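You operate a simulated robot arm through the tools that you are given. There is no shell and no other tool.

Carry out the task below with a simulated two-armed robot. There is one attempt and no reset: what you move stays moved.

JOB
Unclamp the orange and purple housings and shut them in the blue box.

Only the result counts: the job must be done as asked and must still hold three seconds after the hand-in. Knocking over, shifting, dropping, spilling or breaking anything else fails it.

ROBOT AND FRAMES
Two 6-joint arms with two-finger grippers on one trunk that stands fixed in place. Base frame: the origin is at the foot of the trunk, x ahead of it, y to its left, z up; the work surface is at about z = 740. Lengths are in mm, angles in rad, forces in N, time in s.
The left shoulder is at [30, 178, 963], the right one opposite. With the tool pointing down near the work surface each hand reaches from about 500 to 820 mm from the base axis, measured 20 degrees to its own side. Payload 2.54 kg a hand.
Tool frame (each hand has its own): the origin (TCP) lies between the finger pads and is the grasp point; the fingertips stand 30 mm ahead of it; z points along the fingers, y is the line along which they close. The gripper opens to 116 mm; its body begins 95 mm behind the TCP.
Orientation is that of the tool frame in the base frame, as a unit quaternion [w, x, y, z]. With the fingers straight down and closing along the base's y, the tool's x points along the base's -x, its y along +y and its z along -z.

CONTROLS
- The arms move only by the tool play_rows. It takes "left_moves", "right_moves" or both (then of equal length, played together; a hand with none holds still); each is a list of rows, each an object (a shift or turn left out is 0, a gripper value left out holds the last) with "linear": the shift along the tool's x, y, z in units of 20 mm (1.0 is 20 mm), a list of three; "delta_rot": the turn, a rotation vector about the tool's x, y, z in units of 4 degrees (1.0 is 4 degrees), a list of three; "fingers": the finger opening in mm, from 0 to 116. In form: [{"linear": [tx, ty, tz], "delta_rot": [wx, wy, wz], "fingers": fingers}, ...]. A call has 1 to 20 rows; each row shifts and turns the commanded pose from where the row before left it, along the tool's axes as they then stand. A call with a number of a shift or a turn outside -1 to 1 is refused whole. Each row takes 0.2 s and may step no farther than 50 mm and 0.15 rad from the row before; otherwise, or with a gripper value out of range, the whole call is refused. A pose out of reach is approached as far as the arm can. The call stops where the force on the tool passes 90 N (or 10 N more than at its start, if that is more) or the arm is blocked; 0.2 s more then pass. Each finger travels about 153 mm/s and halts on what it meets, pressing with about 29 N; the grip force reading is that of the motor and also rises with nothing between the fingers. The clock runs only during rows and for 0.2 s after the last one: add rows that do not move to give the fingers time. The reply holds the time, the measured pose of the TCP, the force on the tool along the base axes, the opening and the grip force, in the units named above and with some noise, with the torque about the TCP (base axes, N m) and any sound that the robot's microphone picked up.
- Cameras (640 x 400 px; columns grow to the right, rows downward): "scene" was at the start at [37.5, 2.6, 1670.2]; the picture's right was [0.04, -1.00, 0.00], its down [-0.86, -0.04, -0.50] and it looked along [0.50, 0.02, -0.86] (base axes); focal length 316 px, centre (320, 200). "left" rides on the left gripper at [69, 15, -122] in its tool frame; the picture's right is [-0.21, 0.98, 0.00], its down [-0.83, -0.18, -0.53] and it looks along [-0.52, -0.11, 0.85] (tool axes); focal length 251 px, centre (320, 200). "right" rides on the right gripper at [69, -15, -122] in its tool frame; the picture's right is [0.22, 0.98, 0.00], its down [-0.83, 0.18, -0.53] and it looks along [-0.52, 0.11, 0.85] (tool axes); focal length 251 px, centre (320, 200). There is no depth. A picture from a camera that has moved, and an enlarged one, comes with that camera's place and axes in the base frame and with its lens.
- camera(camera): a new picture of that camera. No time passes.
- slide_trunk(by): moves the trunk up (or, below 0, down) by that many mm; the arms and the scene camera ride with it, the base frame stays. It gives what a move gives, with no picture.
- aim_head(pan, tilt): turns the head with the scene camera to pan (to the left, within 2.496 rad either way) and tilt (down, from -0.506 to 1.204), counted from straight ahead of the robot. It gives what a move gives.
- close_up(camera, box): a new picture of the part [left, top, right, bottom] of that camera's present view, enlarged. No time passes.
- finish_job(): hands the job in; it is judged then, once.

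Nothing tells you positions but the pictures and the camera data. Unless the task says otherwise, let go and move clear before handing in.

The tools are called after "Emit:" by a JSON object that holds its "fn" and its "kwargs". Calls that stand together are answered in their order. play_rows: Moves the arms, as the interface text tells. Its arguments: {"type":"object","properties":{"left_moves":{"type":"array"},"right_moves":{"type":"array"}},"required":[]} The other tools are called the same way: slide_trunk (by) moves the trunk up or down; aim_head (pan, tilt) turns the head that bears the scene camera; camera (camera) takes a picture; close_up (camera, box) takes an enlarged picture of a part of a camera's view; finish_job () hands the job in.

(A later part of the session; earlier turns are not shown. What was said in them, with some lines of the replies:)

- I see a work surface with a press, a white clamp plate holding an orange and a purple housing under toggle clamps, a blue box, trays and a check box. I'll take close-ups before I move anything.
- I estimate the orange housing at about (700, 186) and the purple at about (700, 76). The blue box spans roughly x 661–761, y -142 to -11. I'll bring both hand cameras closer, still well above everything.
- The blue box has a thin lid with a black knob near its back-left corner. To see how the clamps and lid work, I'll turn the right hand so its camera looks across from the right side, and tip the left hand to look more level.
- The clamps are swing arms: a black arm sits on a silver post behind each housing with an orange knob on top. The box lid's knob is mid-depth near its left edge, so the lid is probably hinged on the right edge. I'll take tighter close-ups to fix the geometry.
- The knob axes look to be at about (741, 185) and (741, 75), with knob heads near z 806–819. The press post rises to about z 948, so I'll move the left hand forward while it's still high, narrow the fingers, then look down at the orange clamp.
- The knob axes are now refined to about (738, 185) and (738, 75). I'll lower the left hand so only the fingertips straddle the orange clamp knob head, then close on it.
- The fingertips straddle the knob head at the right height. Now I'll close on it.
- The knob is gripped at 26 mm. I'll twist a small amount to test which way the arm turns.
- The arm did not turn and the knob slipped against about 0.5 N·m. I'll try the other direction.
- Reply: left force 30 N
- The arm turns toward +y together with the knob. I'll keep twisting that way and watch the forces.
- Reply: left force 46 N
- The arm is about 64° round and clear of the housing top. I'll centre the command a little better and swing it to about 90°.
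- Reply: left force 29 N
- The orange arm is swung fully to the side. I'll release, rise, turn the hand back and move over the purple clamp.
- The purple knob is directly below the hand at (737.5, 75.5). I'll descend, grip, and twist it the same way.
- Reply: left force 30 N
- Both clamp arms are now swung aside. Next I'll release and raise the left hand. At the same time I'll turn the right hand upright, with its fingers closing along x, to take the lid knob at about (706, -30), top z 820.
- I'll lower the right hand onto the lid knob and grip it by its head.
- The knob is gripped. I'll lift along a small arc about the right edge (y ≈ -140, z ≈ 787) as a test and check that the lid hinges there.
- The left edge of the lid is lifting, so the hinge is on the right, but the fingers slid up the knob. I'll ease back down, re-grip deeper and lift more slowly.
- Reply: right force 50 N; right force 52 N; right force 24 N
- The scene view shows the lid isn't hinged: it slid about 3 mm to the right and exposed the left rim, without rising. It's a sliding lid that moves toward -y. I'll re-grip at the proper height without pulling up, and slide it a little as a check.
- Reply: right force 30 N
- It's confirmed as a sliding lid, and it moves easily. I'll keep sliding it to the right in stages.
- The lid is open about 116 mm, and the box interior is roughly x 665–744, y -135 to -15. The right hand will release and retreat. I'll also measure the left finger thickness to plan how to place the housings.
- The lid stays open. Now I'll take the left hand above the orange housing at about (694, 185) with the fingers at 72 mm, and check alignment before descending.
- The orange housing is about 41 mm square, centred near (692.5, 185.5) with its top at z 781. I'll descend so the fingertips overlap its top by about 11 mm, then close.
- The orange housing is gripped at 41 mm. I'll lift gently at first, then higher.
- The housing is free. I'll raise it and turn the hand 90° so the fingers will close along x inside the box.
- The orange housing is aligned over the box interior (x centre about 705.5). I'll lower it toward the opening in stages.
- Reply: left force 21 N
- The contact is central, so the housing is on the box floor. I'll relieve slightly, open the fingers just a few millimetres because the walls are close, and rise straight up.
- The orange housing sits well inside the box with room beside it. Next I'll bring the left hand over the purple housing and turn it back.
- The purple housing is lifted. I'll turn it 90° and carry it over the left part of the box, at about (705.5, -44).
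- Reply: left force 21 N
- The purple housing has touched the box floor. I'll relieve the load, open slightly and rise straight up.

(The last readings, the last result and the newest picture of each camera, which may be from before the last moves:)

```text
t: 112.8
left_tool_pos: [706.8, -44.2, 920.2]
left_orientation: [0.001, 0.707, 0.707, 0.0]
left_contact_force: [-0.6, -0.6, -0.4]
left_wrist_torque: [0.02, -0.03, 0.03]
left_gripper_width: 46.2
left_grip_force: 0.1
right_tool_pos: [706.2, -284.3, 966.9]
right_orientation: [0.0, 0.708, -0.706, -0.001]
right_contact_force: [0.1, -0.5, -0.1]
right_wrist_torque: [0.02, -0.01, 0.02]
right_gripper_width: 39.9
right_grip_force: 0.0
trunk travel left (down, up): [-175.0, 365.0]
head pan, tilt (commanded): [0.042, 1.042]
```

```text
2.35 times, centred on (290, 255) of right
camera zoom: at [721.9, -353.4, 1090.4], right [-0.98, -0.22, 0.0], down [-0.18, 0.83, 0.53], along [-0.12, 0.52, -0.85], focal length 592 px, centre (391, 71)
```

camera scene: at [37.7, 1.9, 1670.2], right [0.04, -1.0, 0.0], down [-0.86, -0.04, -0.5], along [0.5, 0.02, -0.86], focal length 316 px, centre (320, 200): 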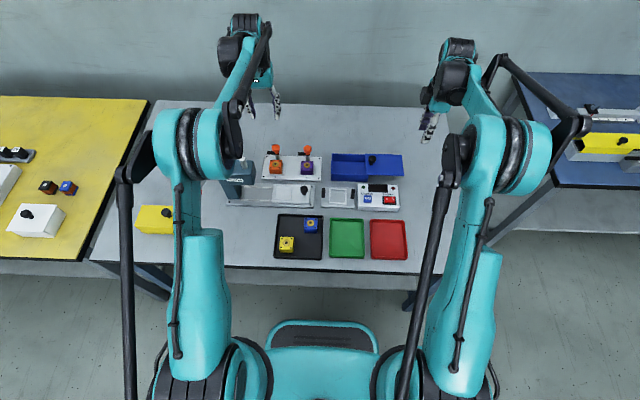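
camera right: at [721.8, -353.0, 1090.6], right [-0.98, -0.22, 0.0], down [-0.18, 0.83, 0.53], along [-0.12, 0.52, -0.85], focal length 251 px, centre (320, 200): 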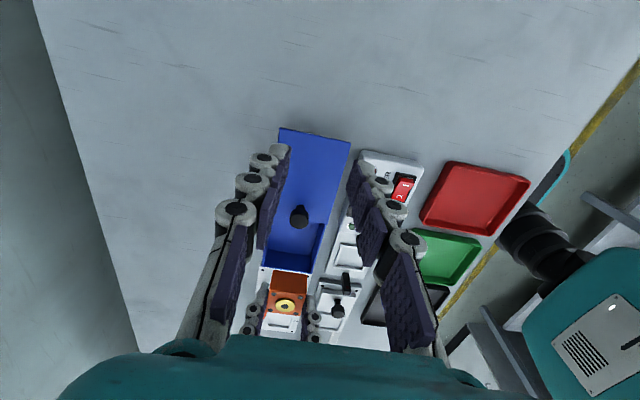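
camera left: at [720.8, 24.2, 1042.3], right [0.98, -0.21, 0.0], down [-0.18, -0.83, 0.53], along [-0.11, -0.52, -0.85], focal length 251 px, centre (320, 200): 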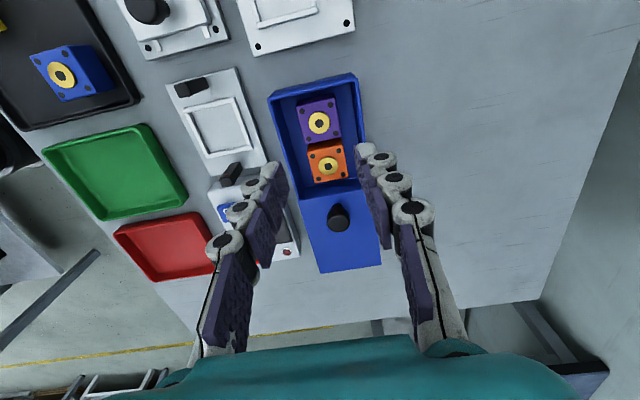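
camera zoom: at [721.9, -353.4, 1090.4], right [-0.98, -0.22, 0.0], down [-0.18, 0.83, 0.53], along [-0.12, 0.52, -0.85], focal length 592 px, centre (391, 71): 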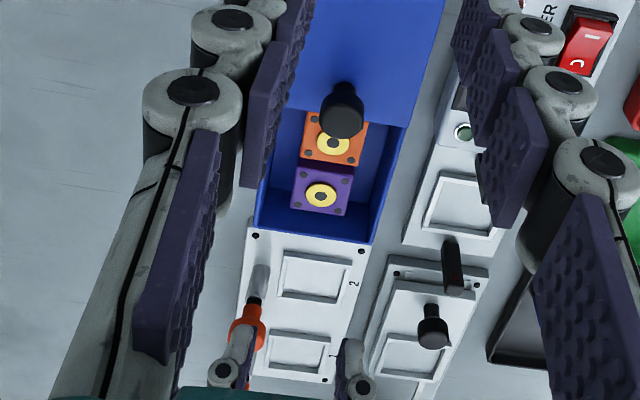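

Both housings are in the box. The left hand will withdraw to the left, and the right hand will return over the lid knob.

Emit:
{"fn": "play_rows", "kwargs": {"left_moves": [{"linear": [1, 0, -0.4]}, {"linear": [1, 0, -0.4]}, {"linear": [1, 0, -0.4]}, {"linear": [1, 0, -0.4]}, {"linear": [1, 0, -0.4]}, {"linear": [1, 0, -0.4]}, {"linear": [1, 0, -0.4]}, {"linear": [1, 0, -0.4]}, {"linear": [1, 0, -0.4]}, {"linear": [1, 0, -0.4]}, {"linear": [1, 0, 0]}, {"linear": [1, 0, 0]}, {}, {}], "right_moves": [{}, {}, {}, {}, {}, {"fingers": 50}, {"linear": [-0.986, 0, 0.479]}, {"linear": [-0.986, 0, 0.479]}, {"linear": [-0.986, 0, 0.479]}, {"linear": [-0.986, 0, 0.479]}, {"linear": [-0.986, 0, 0.479]}, {"linear": [-0.986, 0, 0.479]}, {"linear": [-0.986, 0, 0.479]}, {}]}}

Emit:
{"fn": "camera", "kwargs": {"camera": "right"}}

Emit:
{"fn": "close_up", "kwargs": {"camera": "right", "box": [240, 60, 400, 220]}}

Emit:
{"fn": "camera", "kwargs": {"camera": "scene"}}

```text
t: 115.8
left_tool_pos: [707.0, 195.3, 1002.3]
left_orientation: [0.0, 0.707, 0.707, 0.0]
left_contact_force: [0.7, 0.2, -0.5]
left_wrist_torque: [0.03, 0.03, 0.03]
left_gripper_width: 46.0
left_grip_force: 0.0
right_tool_pos: [706.5, -148.5, 898.7]
right_orientation: [0.0, 0.707, -0.707, 0.0]
right_contact_force: [-0.8, -0.4, -0.3]
right_wrist_torque: [-0.03, -0.01, 0.0]
right_gripper_width: 49.9
right_grip_force: 0.0
trunk travel left (down, up): [-175.0, 365.0]
head pan, tilt (commanded): [0.042, 1.042]
```

```text
taken
camera right: at [722.2, -216.8, 1021.6], right [-0.98, -0.22, 0.0], down [-0.18, 0.83, 0.53], along [-0.12, 0.52, -0.85], focal length 251 px, centre (320, 200)
```

right: 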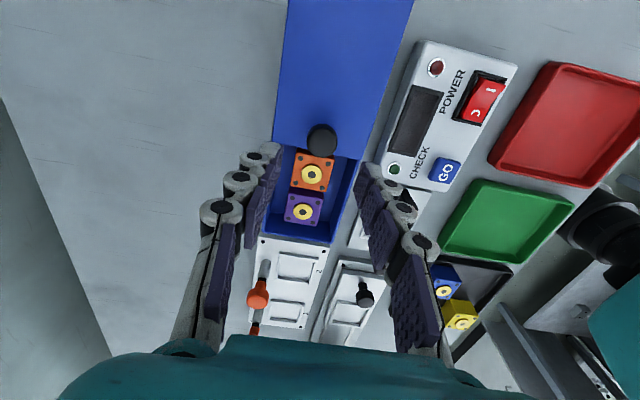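

```text
2.50 times, centred on (320, 140) of right
camera zoom: at [722.2, -216.8, 1021.6], right [-0.98, -0.22, 0.0], down [-0.18, 0.83, 0.53], along [-0.12, 0.52, -0.85], focal length 629 px, centre (320, 350)
```

zoom: 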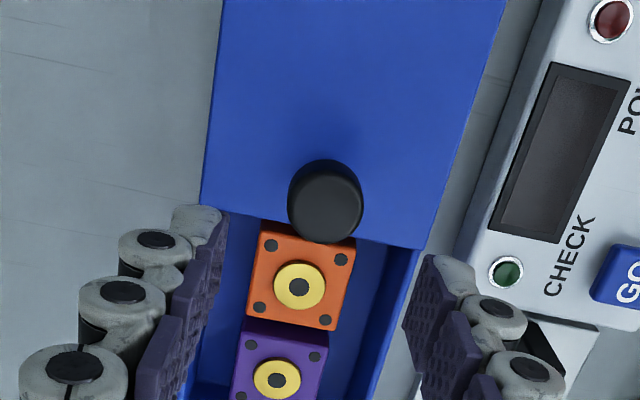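

```text
taken
camera scene: at [37.4, 2.4, 1670.3], right [0.04, -1.0, 0.0], down [-0.86, -0.04, -0.5], along [0.5, 0.02, -0.86], focal length 316 px, centre (320, 200)
```

scene: 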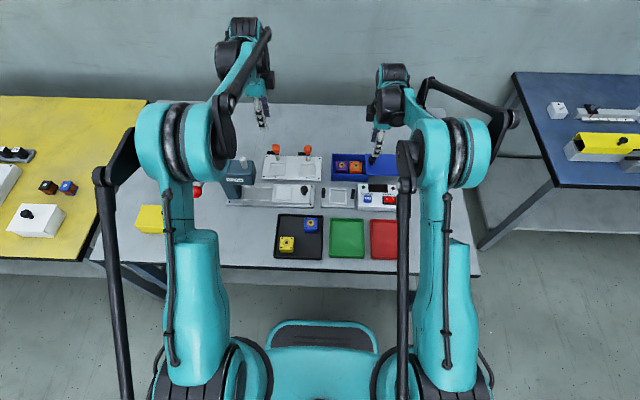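

Emit:
{"fn": "play_rows", "kwargs": {"right_moves": [{"linear": [-0.02, 0.03, 0.92]}, {"linear": [-0.02, 0.03, 0.92]}, {"linear": [0, 0, 0.92]}, {"linear": [0, 0, 0.92]}, {}, {"fingers": 30}, {"fingers": 15}, {}, {}]}}

Emit:
{"fn": "camera", "kwargs": {"camera": "right"}}

```text
t: 117.8
left_tool_pos: [707.8, 196.0, 1002.0]
left_orientation: [0.0, 0.708, 0.706, 0.0]
left_contact_force: [-0.7, 0.9, -0.6]
left_wrist_torque: [0.02, 0.0, 0.04]
left_gripper_width: 46.1
left_grip_force: 0.2
right_tool_pos: [705.1, -145.7, 826.4]
right_orientation: [0.0, 0.708, -0.706, 0.001]
right_contact_force: [12.0, -1.0, 4.7]
right_wrist_torque: [0.04, -0.25, 0.01]
right_gripper_width: 23.7
right_grip_force: 45.3
trunk travel left (down, up): [-175.0, 365.0]
head pan, tilt (commanded): [0.042, 1.042]
```

```text
taken
camera right: at [720.3, -215.3, 949.9], right [-0.98, -0.22, 0.0], down [-0.18, 0.83, 0.53], along [-0.11, 0.52, -0.85], focal length 251 px, centre (320, 200)
```

right: 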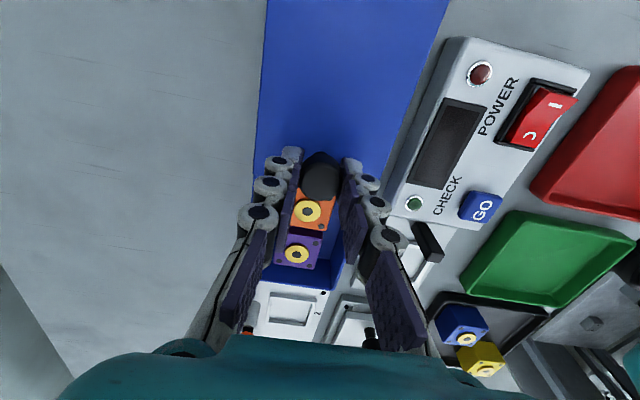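

Gripped. I'll slide the lid closed toward +y in stages, watching the force.

Emit:
{"fn": "play_rows", "kwargs": {"right_moves": [{"linear": [-0.3, 0, 0]}, {"linear": [-0.5, 0, 0]}, {"linear": [-0.5, 0, 0]}, {"linear": [-0.5, 0, 0]}, {"linear": [-0.5, 0, 0]}, {}]}}

Emit:
{"fn": "close_up", "kwargs": {"camera": "scene", "box": [320, 130, 400, 190]}}

Emit:
{"fn": "camera", "kwargs": {"camera": "right"}}

```text
t: 119.2
left_tool_pos: [706.5, 195.8, 1000.9]
left_orientation: [0.0, 0.707, 0.707, 0.001]
left_contact_force: [0.4, -0.2, 0.1]
left_wrist_torque: [0.02, 0.03, -0.06]
left_gripper_width: 46.2
left_grip_force: 0.1
right_tool_pos: [704.7, -99.7, 826.2]
right_orientation: [0.0, 0.708, -0.706, 0.0]
right_contact_force: [16.5, 0.2, 13.8]
right_wrist_torque: [-0.06, -0.38, 0.05]
right_gripper_width: 23.9
right_grip_force: 45.0
trunk travel left (down, up): [-175.0, 365.0]
head pan, tilt (commanded): [0.042, 1.042]
```

```text
6.67 times, centred on (360, 160) of scene
camera zoom: at [38.0, 2.8, 1670.3], right [0.04, -1.0, 0.0], down [-0.86, -0.04, -0.5], along [0.5, 0.02, -0.86], focal length 2105 px, centre (53, 467)
```

zoom: 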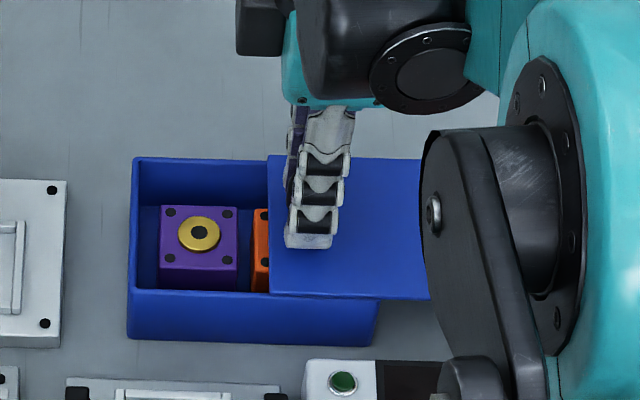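

```text
taken
camera right: at [720.3, -169.2, 949.9], right [-0.98, -0.22, 0.0], down [-0.18, 0.83, 0.53], along [-0.12, 0.52, -0.85], focal length 251 px, centre (320, 200)
```

right: 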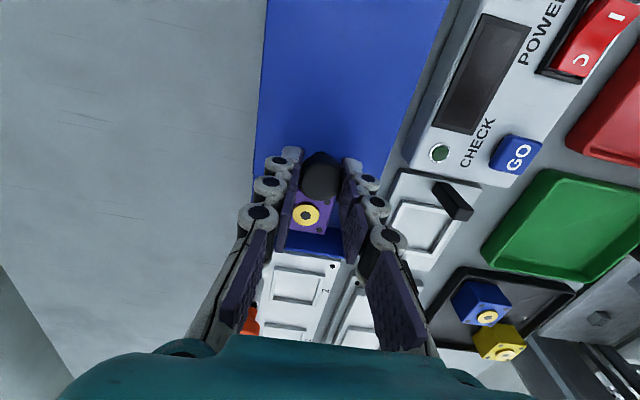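

Emit:
{"fn": "play_rows", "kwargs": {"right_moves": [{"linear": [-0.5, 0, 0]}, {"linear": [-0.5, 0, 0]}, {"linear": [-0.5, 0, 0]}, {"linear": [-0.5, 0, 0]}, {"linear": [-0.5, 0, 0]}, {"linear": [-0.4, 0, 0]}, {}]}}

Emit:
{"fn": "close_up", "kwargs": {"camera": "scene", "box": [320, 130, 400, 190]}}

```text
t: 120.8
left_tool_pos: [705.8, 195.5, 1003.1]
left_orientation: [0.0, 0.707, 0.707, -0.001]
left_contact_force: [0.9, -0.4, 0.2]
left_wrist_torque: [0.01, 0.01, -0.01]
left_gripper_width: 46.2
left_grip_force: 0.1
right_tool_pos: [705.1, -43.6, 826.2]
right_orientation: [-0.002, 0.707, -0.707, 0.002]
right_contact_force: [33.4, 0.3, 32.9]
right_wrist_torque: [-0.36, -0.65, 0.0]
right_gripper_width: 23.3
right_grip_force: 44.5
trunk travel left (down, up): [-175.0, 365.0]
head pan, tilt (commanded): [0.042, 1.042]
```

```text
6.67 times, centred on (360, 160) of scene
camera zoom: at [37.9, 2.9, 1670.3], right [0.04, -1.0, 0.0], down [-0.86, -0.04, -0.5], along [0.5, 0.02, -0.86], focal length 2105 px, centre (53, 467)
```

zoom: 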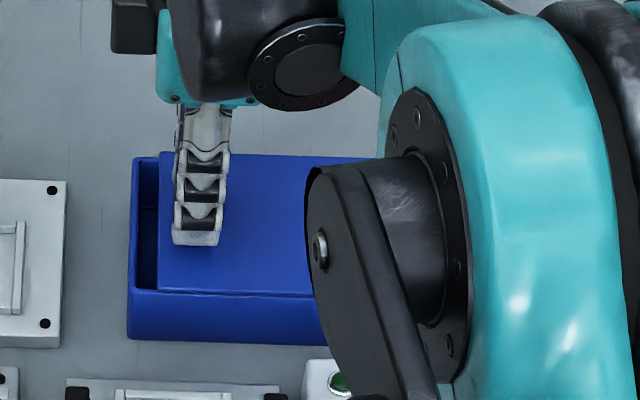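

Emit:
{"fn": "play_rows", "kwargs": {"right_moves": [{"linear": [-0.1, -0.07, -0.07]}, {"linear": [-0.2, 0, 0]}, {"linear": [-0.2, 0, 0]}, {}]}}

Emit:
{"fn": "close_up", "kwargs": {"camera": "scene", "box": [325, 140, 375, 190]}}

```text
t: 121.8
left_tool_pos: [706.1, 194.3, 1000.8]
left_orientation: [0.0, 0.706, 0.708, 0.0]
left_contact_force: [0.7, 0.2, -0.2]
left_wrist_torque: [0.03, -0.04, 0.0]
left_gripper_width: 45.9
left_grip_force: 0.0
right_tool_pos: [704.4, -32.3, 825.4]
right_orientation: [0.0, 0.708, -0.706, -0.001]
right_contact_force: [11.7, 0.3, 2.6]
right_wrist_torque: [0.42, -0.28, 0.04]
right_gripper_width: 23.5
right_grip_force: 45.0
trunk travel left (down, up): [-175.0, 365.0]
head pan, tilt (commanded): [0.042, 1.042]
```

```text
8.00 times, centred on (350, 165) of scene
camera zoom: at [38.6, 2.5, 1670.1], right [0.04, -1.0, 0.0], down [-0.86, -0.04, -0.5], along [0.5, 0.02, -0.86], focal length 2526 px, centre (80, 480)
```

zoom: 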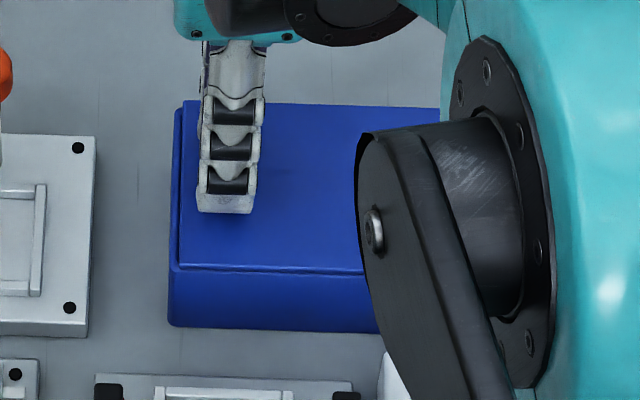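

Emit:
{"fn": "play_rows", "kwargs": {"right_moves": [{"linear": [-0.1, 0, 0]}, {"linear": [-0.1, 0, 0]}, {}]}}

Emit:
{"fn": "close_up", "kwargs": {"camera": "scene", "box": [325, 140, 375, 190]}}

```text
t: 122.6
left_tool_pos: [706.5, 194.6, 1002.5]
left_orientation: [0.0, 0.707, 0.707, 0.0]
left_contact_force: [0.0, -0.2, 0.3]
left_wrist_torque: [0.03, 0.02, -0.02]
left_gripper_width: 46.2
left_grip_force: 0.1
right_tool_pos: [704.5, -28.5, 826.3]
right_orientation: [-0.001, 0.708, -0.706, 0.001]
right_contact_force: [9.1, -0.1, 6.0]
right_wrist_torque: [0.06, -0.17, -0.04]
right_gripper_width: 23.7
right_grip_force: 44.7
trunk travel left (down, up): [-175.0, 365.0]
head pan, tilt (commanded): [0.042, 1.042]
```

```text
8.00 times, centred on (350, 165) of scene
camera zoom: at [38.1, 2.6, 1670.3], right [0.04, -1.0, 0.0], down [-0.86, -0.04, -0.5], along [0.5, 0.02, -0.86], focal length 2526 px, centre (80, 480)
```

zoom: 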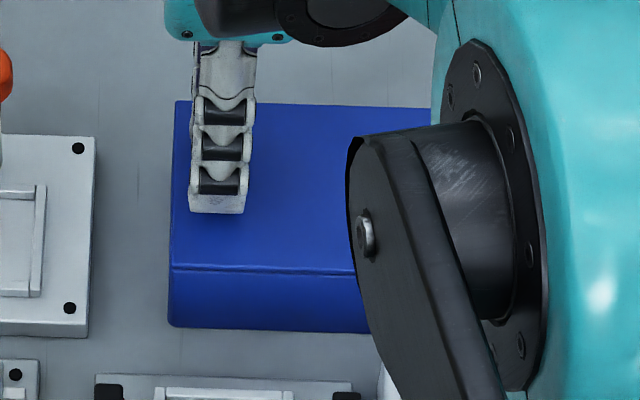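

Emit:
{"fn": "play_rows", "kwargs": {"right_moves": [{"linear": [-0.06, 0, 0]}, {"linear": [-0.06, 0, 0]}, {}]}}

Emit:
{"fn": "close_up", "kwargs": {"camera": "scene", "box": [325, 140, 375, 190]}}

Emit:
{"fn": "camera", "kwargs": {"camera": "left"}}

```text
t: 123.4
left_tool_pos: [707.6, 194.3, 1001.3]
left_orientation: [-0.001, 0.707, 0.707, -0.001]
left_contact_force: [-0.4, -0.8, -0.1]
left_wrist_torque: [0.01, -0.02, -0.02]
left_gripper_width: 46.0
left_grip_force: 0.1
right_tool_pos: [704.3, -27.5, 827.1]
right_orientation: [0.001, 0.707, -0.707, 0.001]
right_contact_force: [9.6, -9.2, -0.3]
right_wrist_torque: [-0.19, -0.18, -0.02]
right_gripper_width: 23.8
right_grip_force: 45.0
trunk travel left (down, up): [-175.0, 365.0]
head pan, tilt (commanded): [0.042, 1.042]
```

```text
8.00 times, centred on (350, 165) of scene
camera zoom: at [38.8, 1.4, 1670.2], right [0.04, -1.0, 0.0], down [-0.86, -0.04, -0.5], along [0.5, 0.02, -0.86], focal length 2526 px, centre (80, 480)
```

zoom: 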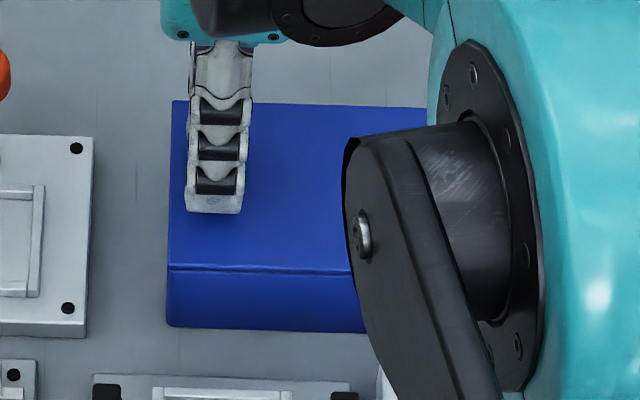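

```text
taken
camera left: at [721.7, 262.9, 1124.4], right [0.98, -0.21, 0.0], down [-0.18, -0.83, 0.53], along [-0.12, -0.52, -0.85], focal length 251 px, centre (320, 200)
```

left: 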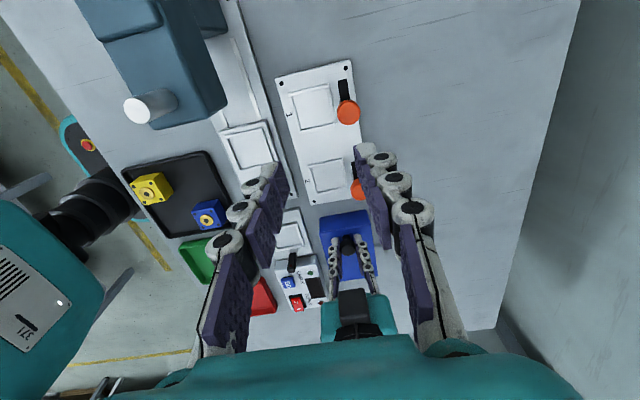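

The lid has met its end stop and is flush with the box. The right hand will release, rise and retreat.

Emit:
{"fn": "play_rows", "kwargs": {"right_moves": [{}, {"fingers": 30}, {"fingers": 50}, {}, {"linear": [0, 0, -0.5]}, {"linear": [0, 0, -1]}, {"linear": [0, 0, -1]}, {"linear": [0, 0, -1]}, {"linear": [0, 0, -1]}, {"linear": [0, 0, -1]}, {"linear": [1, 0, -1]}, {"linear": [1, 0, -1]}, {"linear": [1, 0, 0]}, {"linear": [1, 0, 0]}, {"linear": [1, 0, 0]}, {"linear": [1, 0, 0]}, {"linear": [1, 0, 0]}, {"linear": [1, 0, 0]}, {"linear": [1, 0, 0]}, {}]}}

Emit:
{"fn": "camera", "kwargs": {"camera": "scene"}}

Emit:
{"fn": "close_up", "kwargs": {"camera": "scene", "box": [240, 130, 420, 230]}}

Emit:
{"fn": "camera", "kwargs": {"camera": "right"}}

Emit:
{"fn": "close_up", "kwargs": {"camera": "left", "box": [260, 60, 420, 300]}}

```text
t: 127.6
left_tool_pos: [706.8, 196.1, 1002.5]
left_orientation: [0.0, 0.707, 0.707, 0.0]
left_contact_force: [0.0, 0.0, 0.0]
left_wrist_torque: [0.06, 0.0, 0.01]
left_gripper_width: 46.0
left_grip_force: 0.0
right_tool_pos: [705.2, -204.2, 977.6]
right_orientation: [0.0, 0.708, -0.706, 0.0]
right_contact_force: [-0.2, 0.2, 0.7]
right_wrist_torque: [0.0, -0.03, -0.01]
right_gripper_width: 49.8
right_grip_force: 0.1
trunk travel left (down, up): [-175.0, 365.0]
head pan, tilt (commanded): [0.042, 1.042]
```

```text
taken
camera scene: at [37.7, 3.0, 1670.2], right [0.04, -1.0, 0.0], down [-0.86, -0.04, -0.5], along [0.5, 0.02, -0.86], focal length 316 px, centre (320, 200)
```

scene: 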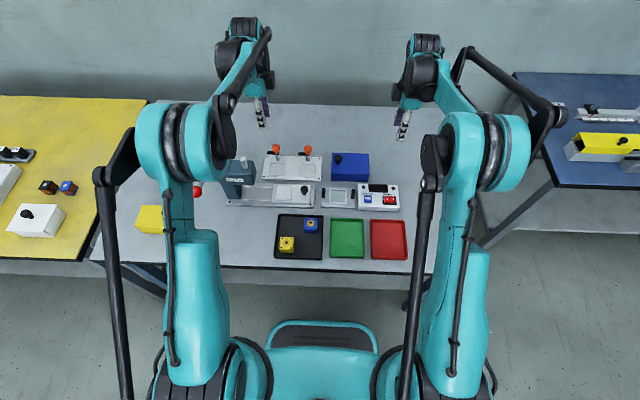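

```text
3.56 times, centred on (330, 180) of scene
camera zoom: at [37.7, 3.0, 1670.2], right [0.04, -1.0, 0.0], down [-0.86, -0.04, -0.5], along [0.5, 0.02, -0.86], focal length 1122 px, centre (284, 271)
```

zoom: 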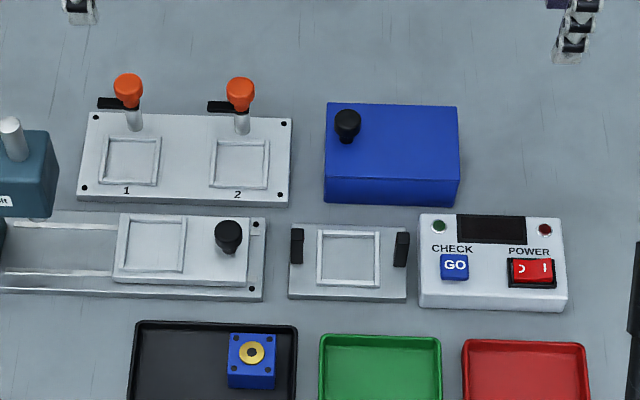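

```text
taken
camera right: at [721.0, -274.3, 1100.2], right [-0.98, -0.22, 0.0], down [-0.18, 0.83, 0.53], along [-0.12, 0.52, -0.85], focal length 251 px, centre (320, 200)
```

right: 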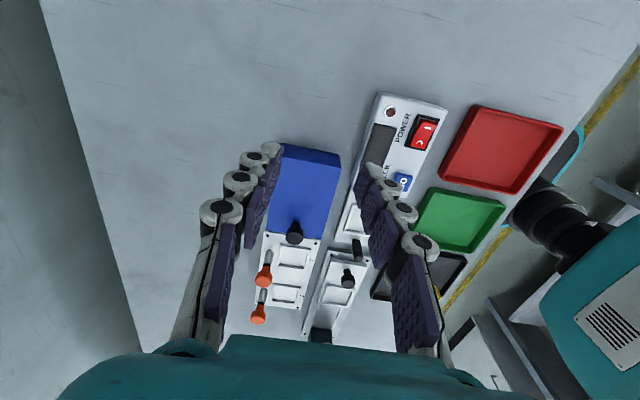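

```text
1.67 times, centred on (340, 180) of left
camera zoom: at [720.9, 264.3, 1124.7], right [0.98, -0.21, 0.0], down [-0.18, -0.83, 0.53], along [-0.11, -0.52, -0.85], focal length 419 px, centre (287, 233)
```

zoom: 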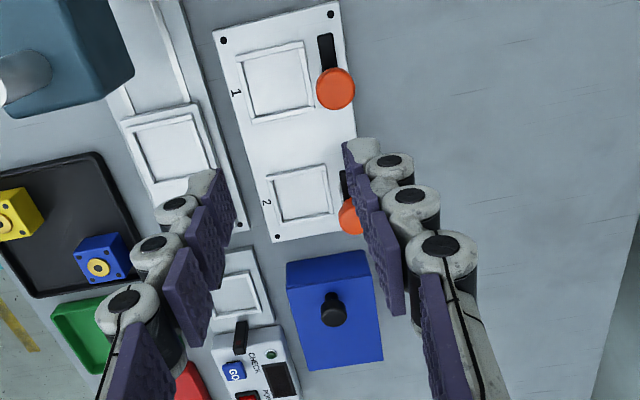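

The nests are empty and the box is closed. One last close look at the lid seam before handing in.

Emit:
{"fn": "close_up", "kwargs": {"camera": "scene", "box": [325, 140, 375, 190]}}

Emit:
{"fn": "close_up", "kwargs": {"camera": "left", "box": [300, 190, 400, 290]}}

Emit:
{"fn": "close_up", "kwargs": {"camera": "scene", "box": [120, 140, 340, 270]}}

```text
8.00 times, centred on (350, 165) of scene
camera zoom: at [37.7, 3.0, 1670.2], right [0.04, -1.0, 0.0], down [-0.86, -0.04, -0.5], along [0.5, 0.02, -0.86], focal length 2526 px, centre (80, 480)
```

zoom: 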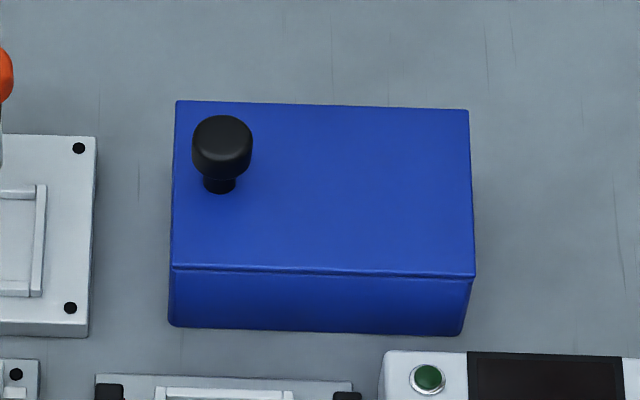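

```text
4.00 times, centred on (350, 240) of left
camera zoom: at [720.9, 264.3, 1124.7], right [0.98, -0.21, 0.0], down [-0.18, -0.83, 0.53], along [-0.11, -0.52, -0.85], focal length 1006 px, centre (200, 40)
```

zoom: 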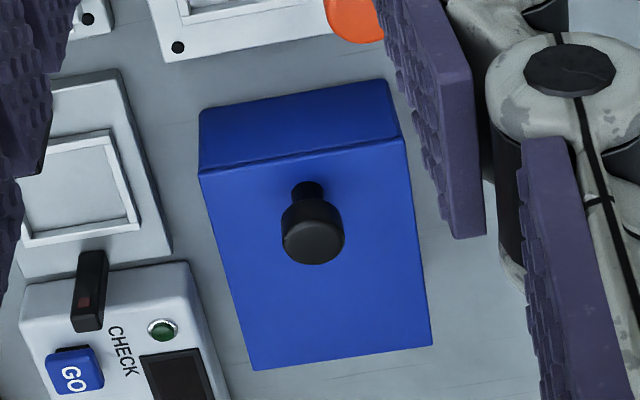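

```text
2.91 times, centred on (230, 205) of scene
camera zoom: at [37.7, 3.0, 1670.2], right [0.04, -1.0, 0.0], down [-0.86, -0.04, -0.5], along [0.5, 0.02, -0.86], focal length 918 px, centre (582, 186)
```

zoom: 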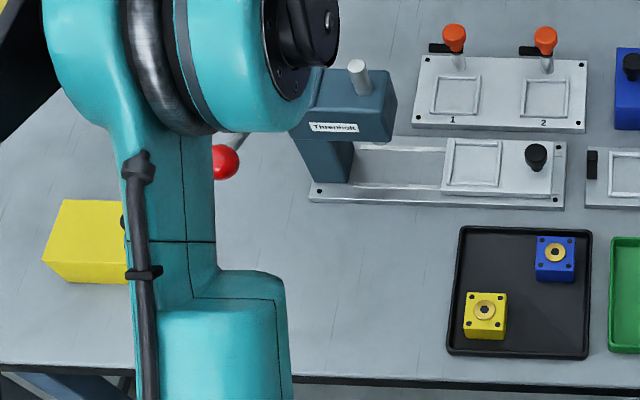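

The lid is flush all round with both housings inside. Both hands are open and clear, and everything else looks undisturbed, so I'm handing in.

Emit:
{"fn": "finish_job", "kwargs": {}}

```text
The job is handed in.
```

The orange and purple housings are unclamped and shut inside the blue box, and I've handed the job in. No verdict came back with the hand-in.

- **Clamps:** both clamp arms are swung aside, pointing left, and both nests are empty.
- **Box:** the housings sit side by side on the box floor. The lid turned out to slide rather than hinge. I pushed it back to its end stop, and the last pictures show it flush.
- **Before I realised the lid slides:** I first tried to lift it and pulled up on the knob with about 46 N. I saw no sign that the box moved.
- **Everything else:** the press, the trays with the blue and yellow housings, and the check unit look undisturbed in the last pictures. The yellow box was partly hidden behind the left arm in those views.

Both hands let go and were clear before the hand-in.
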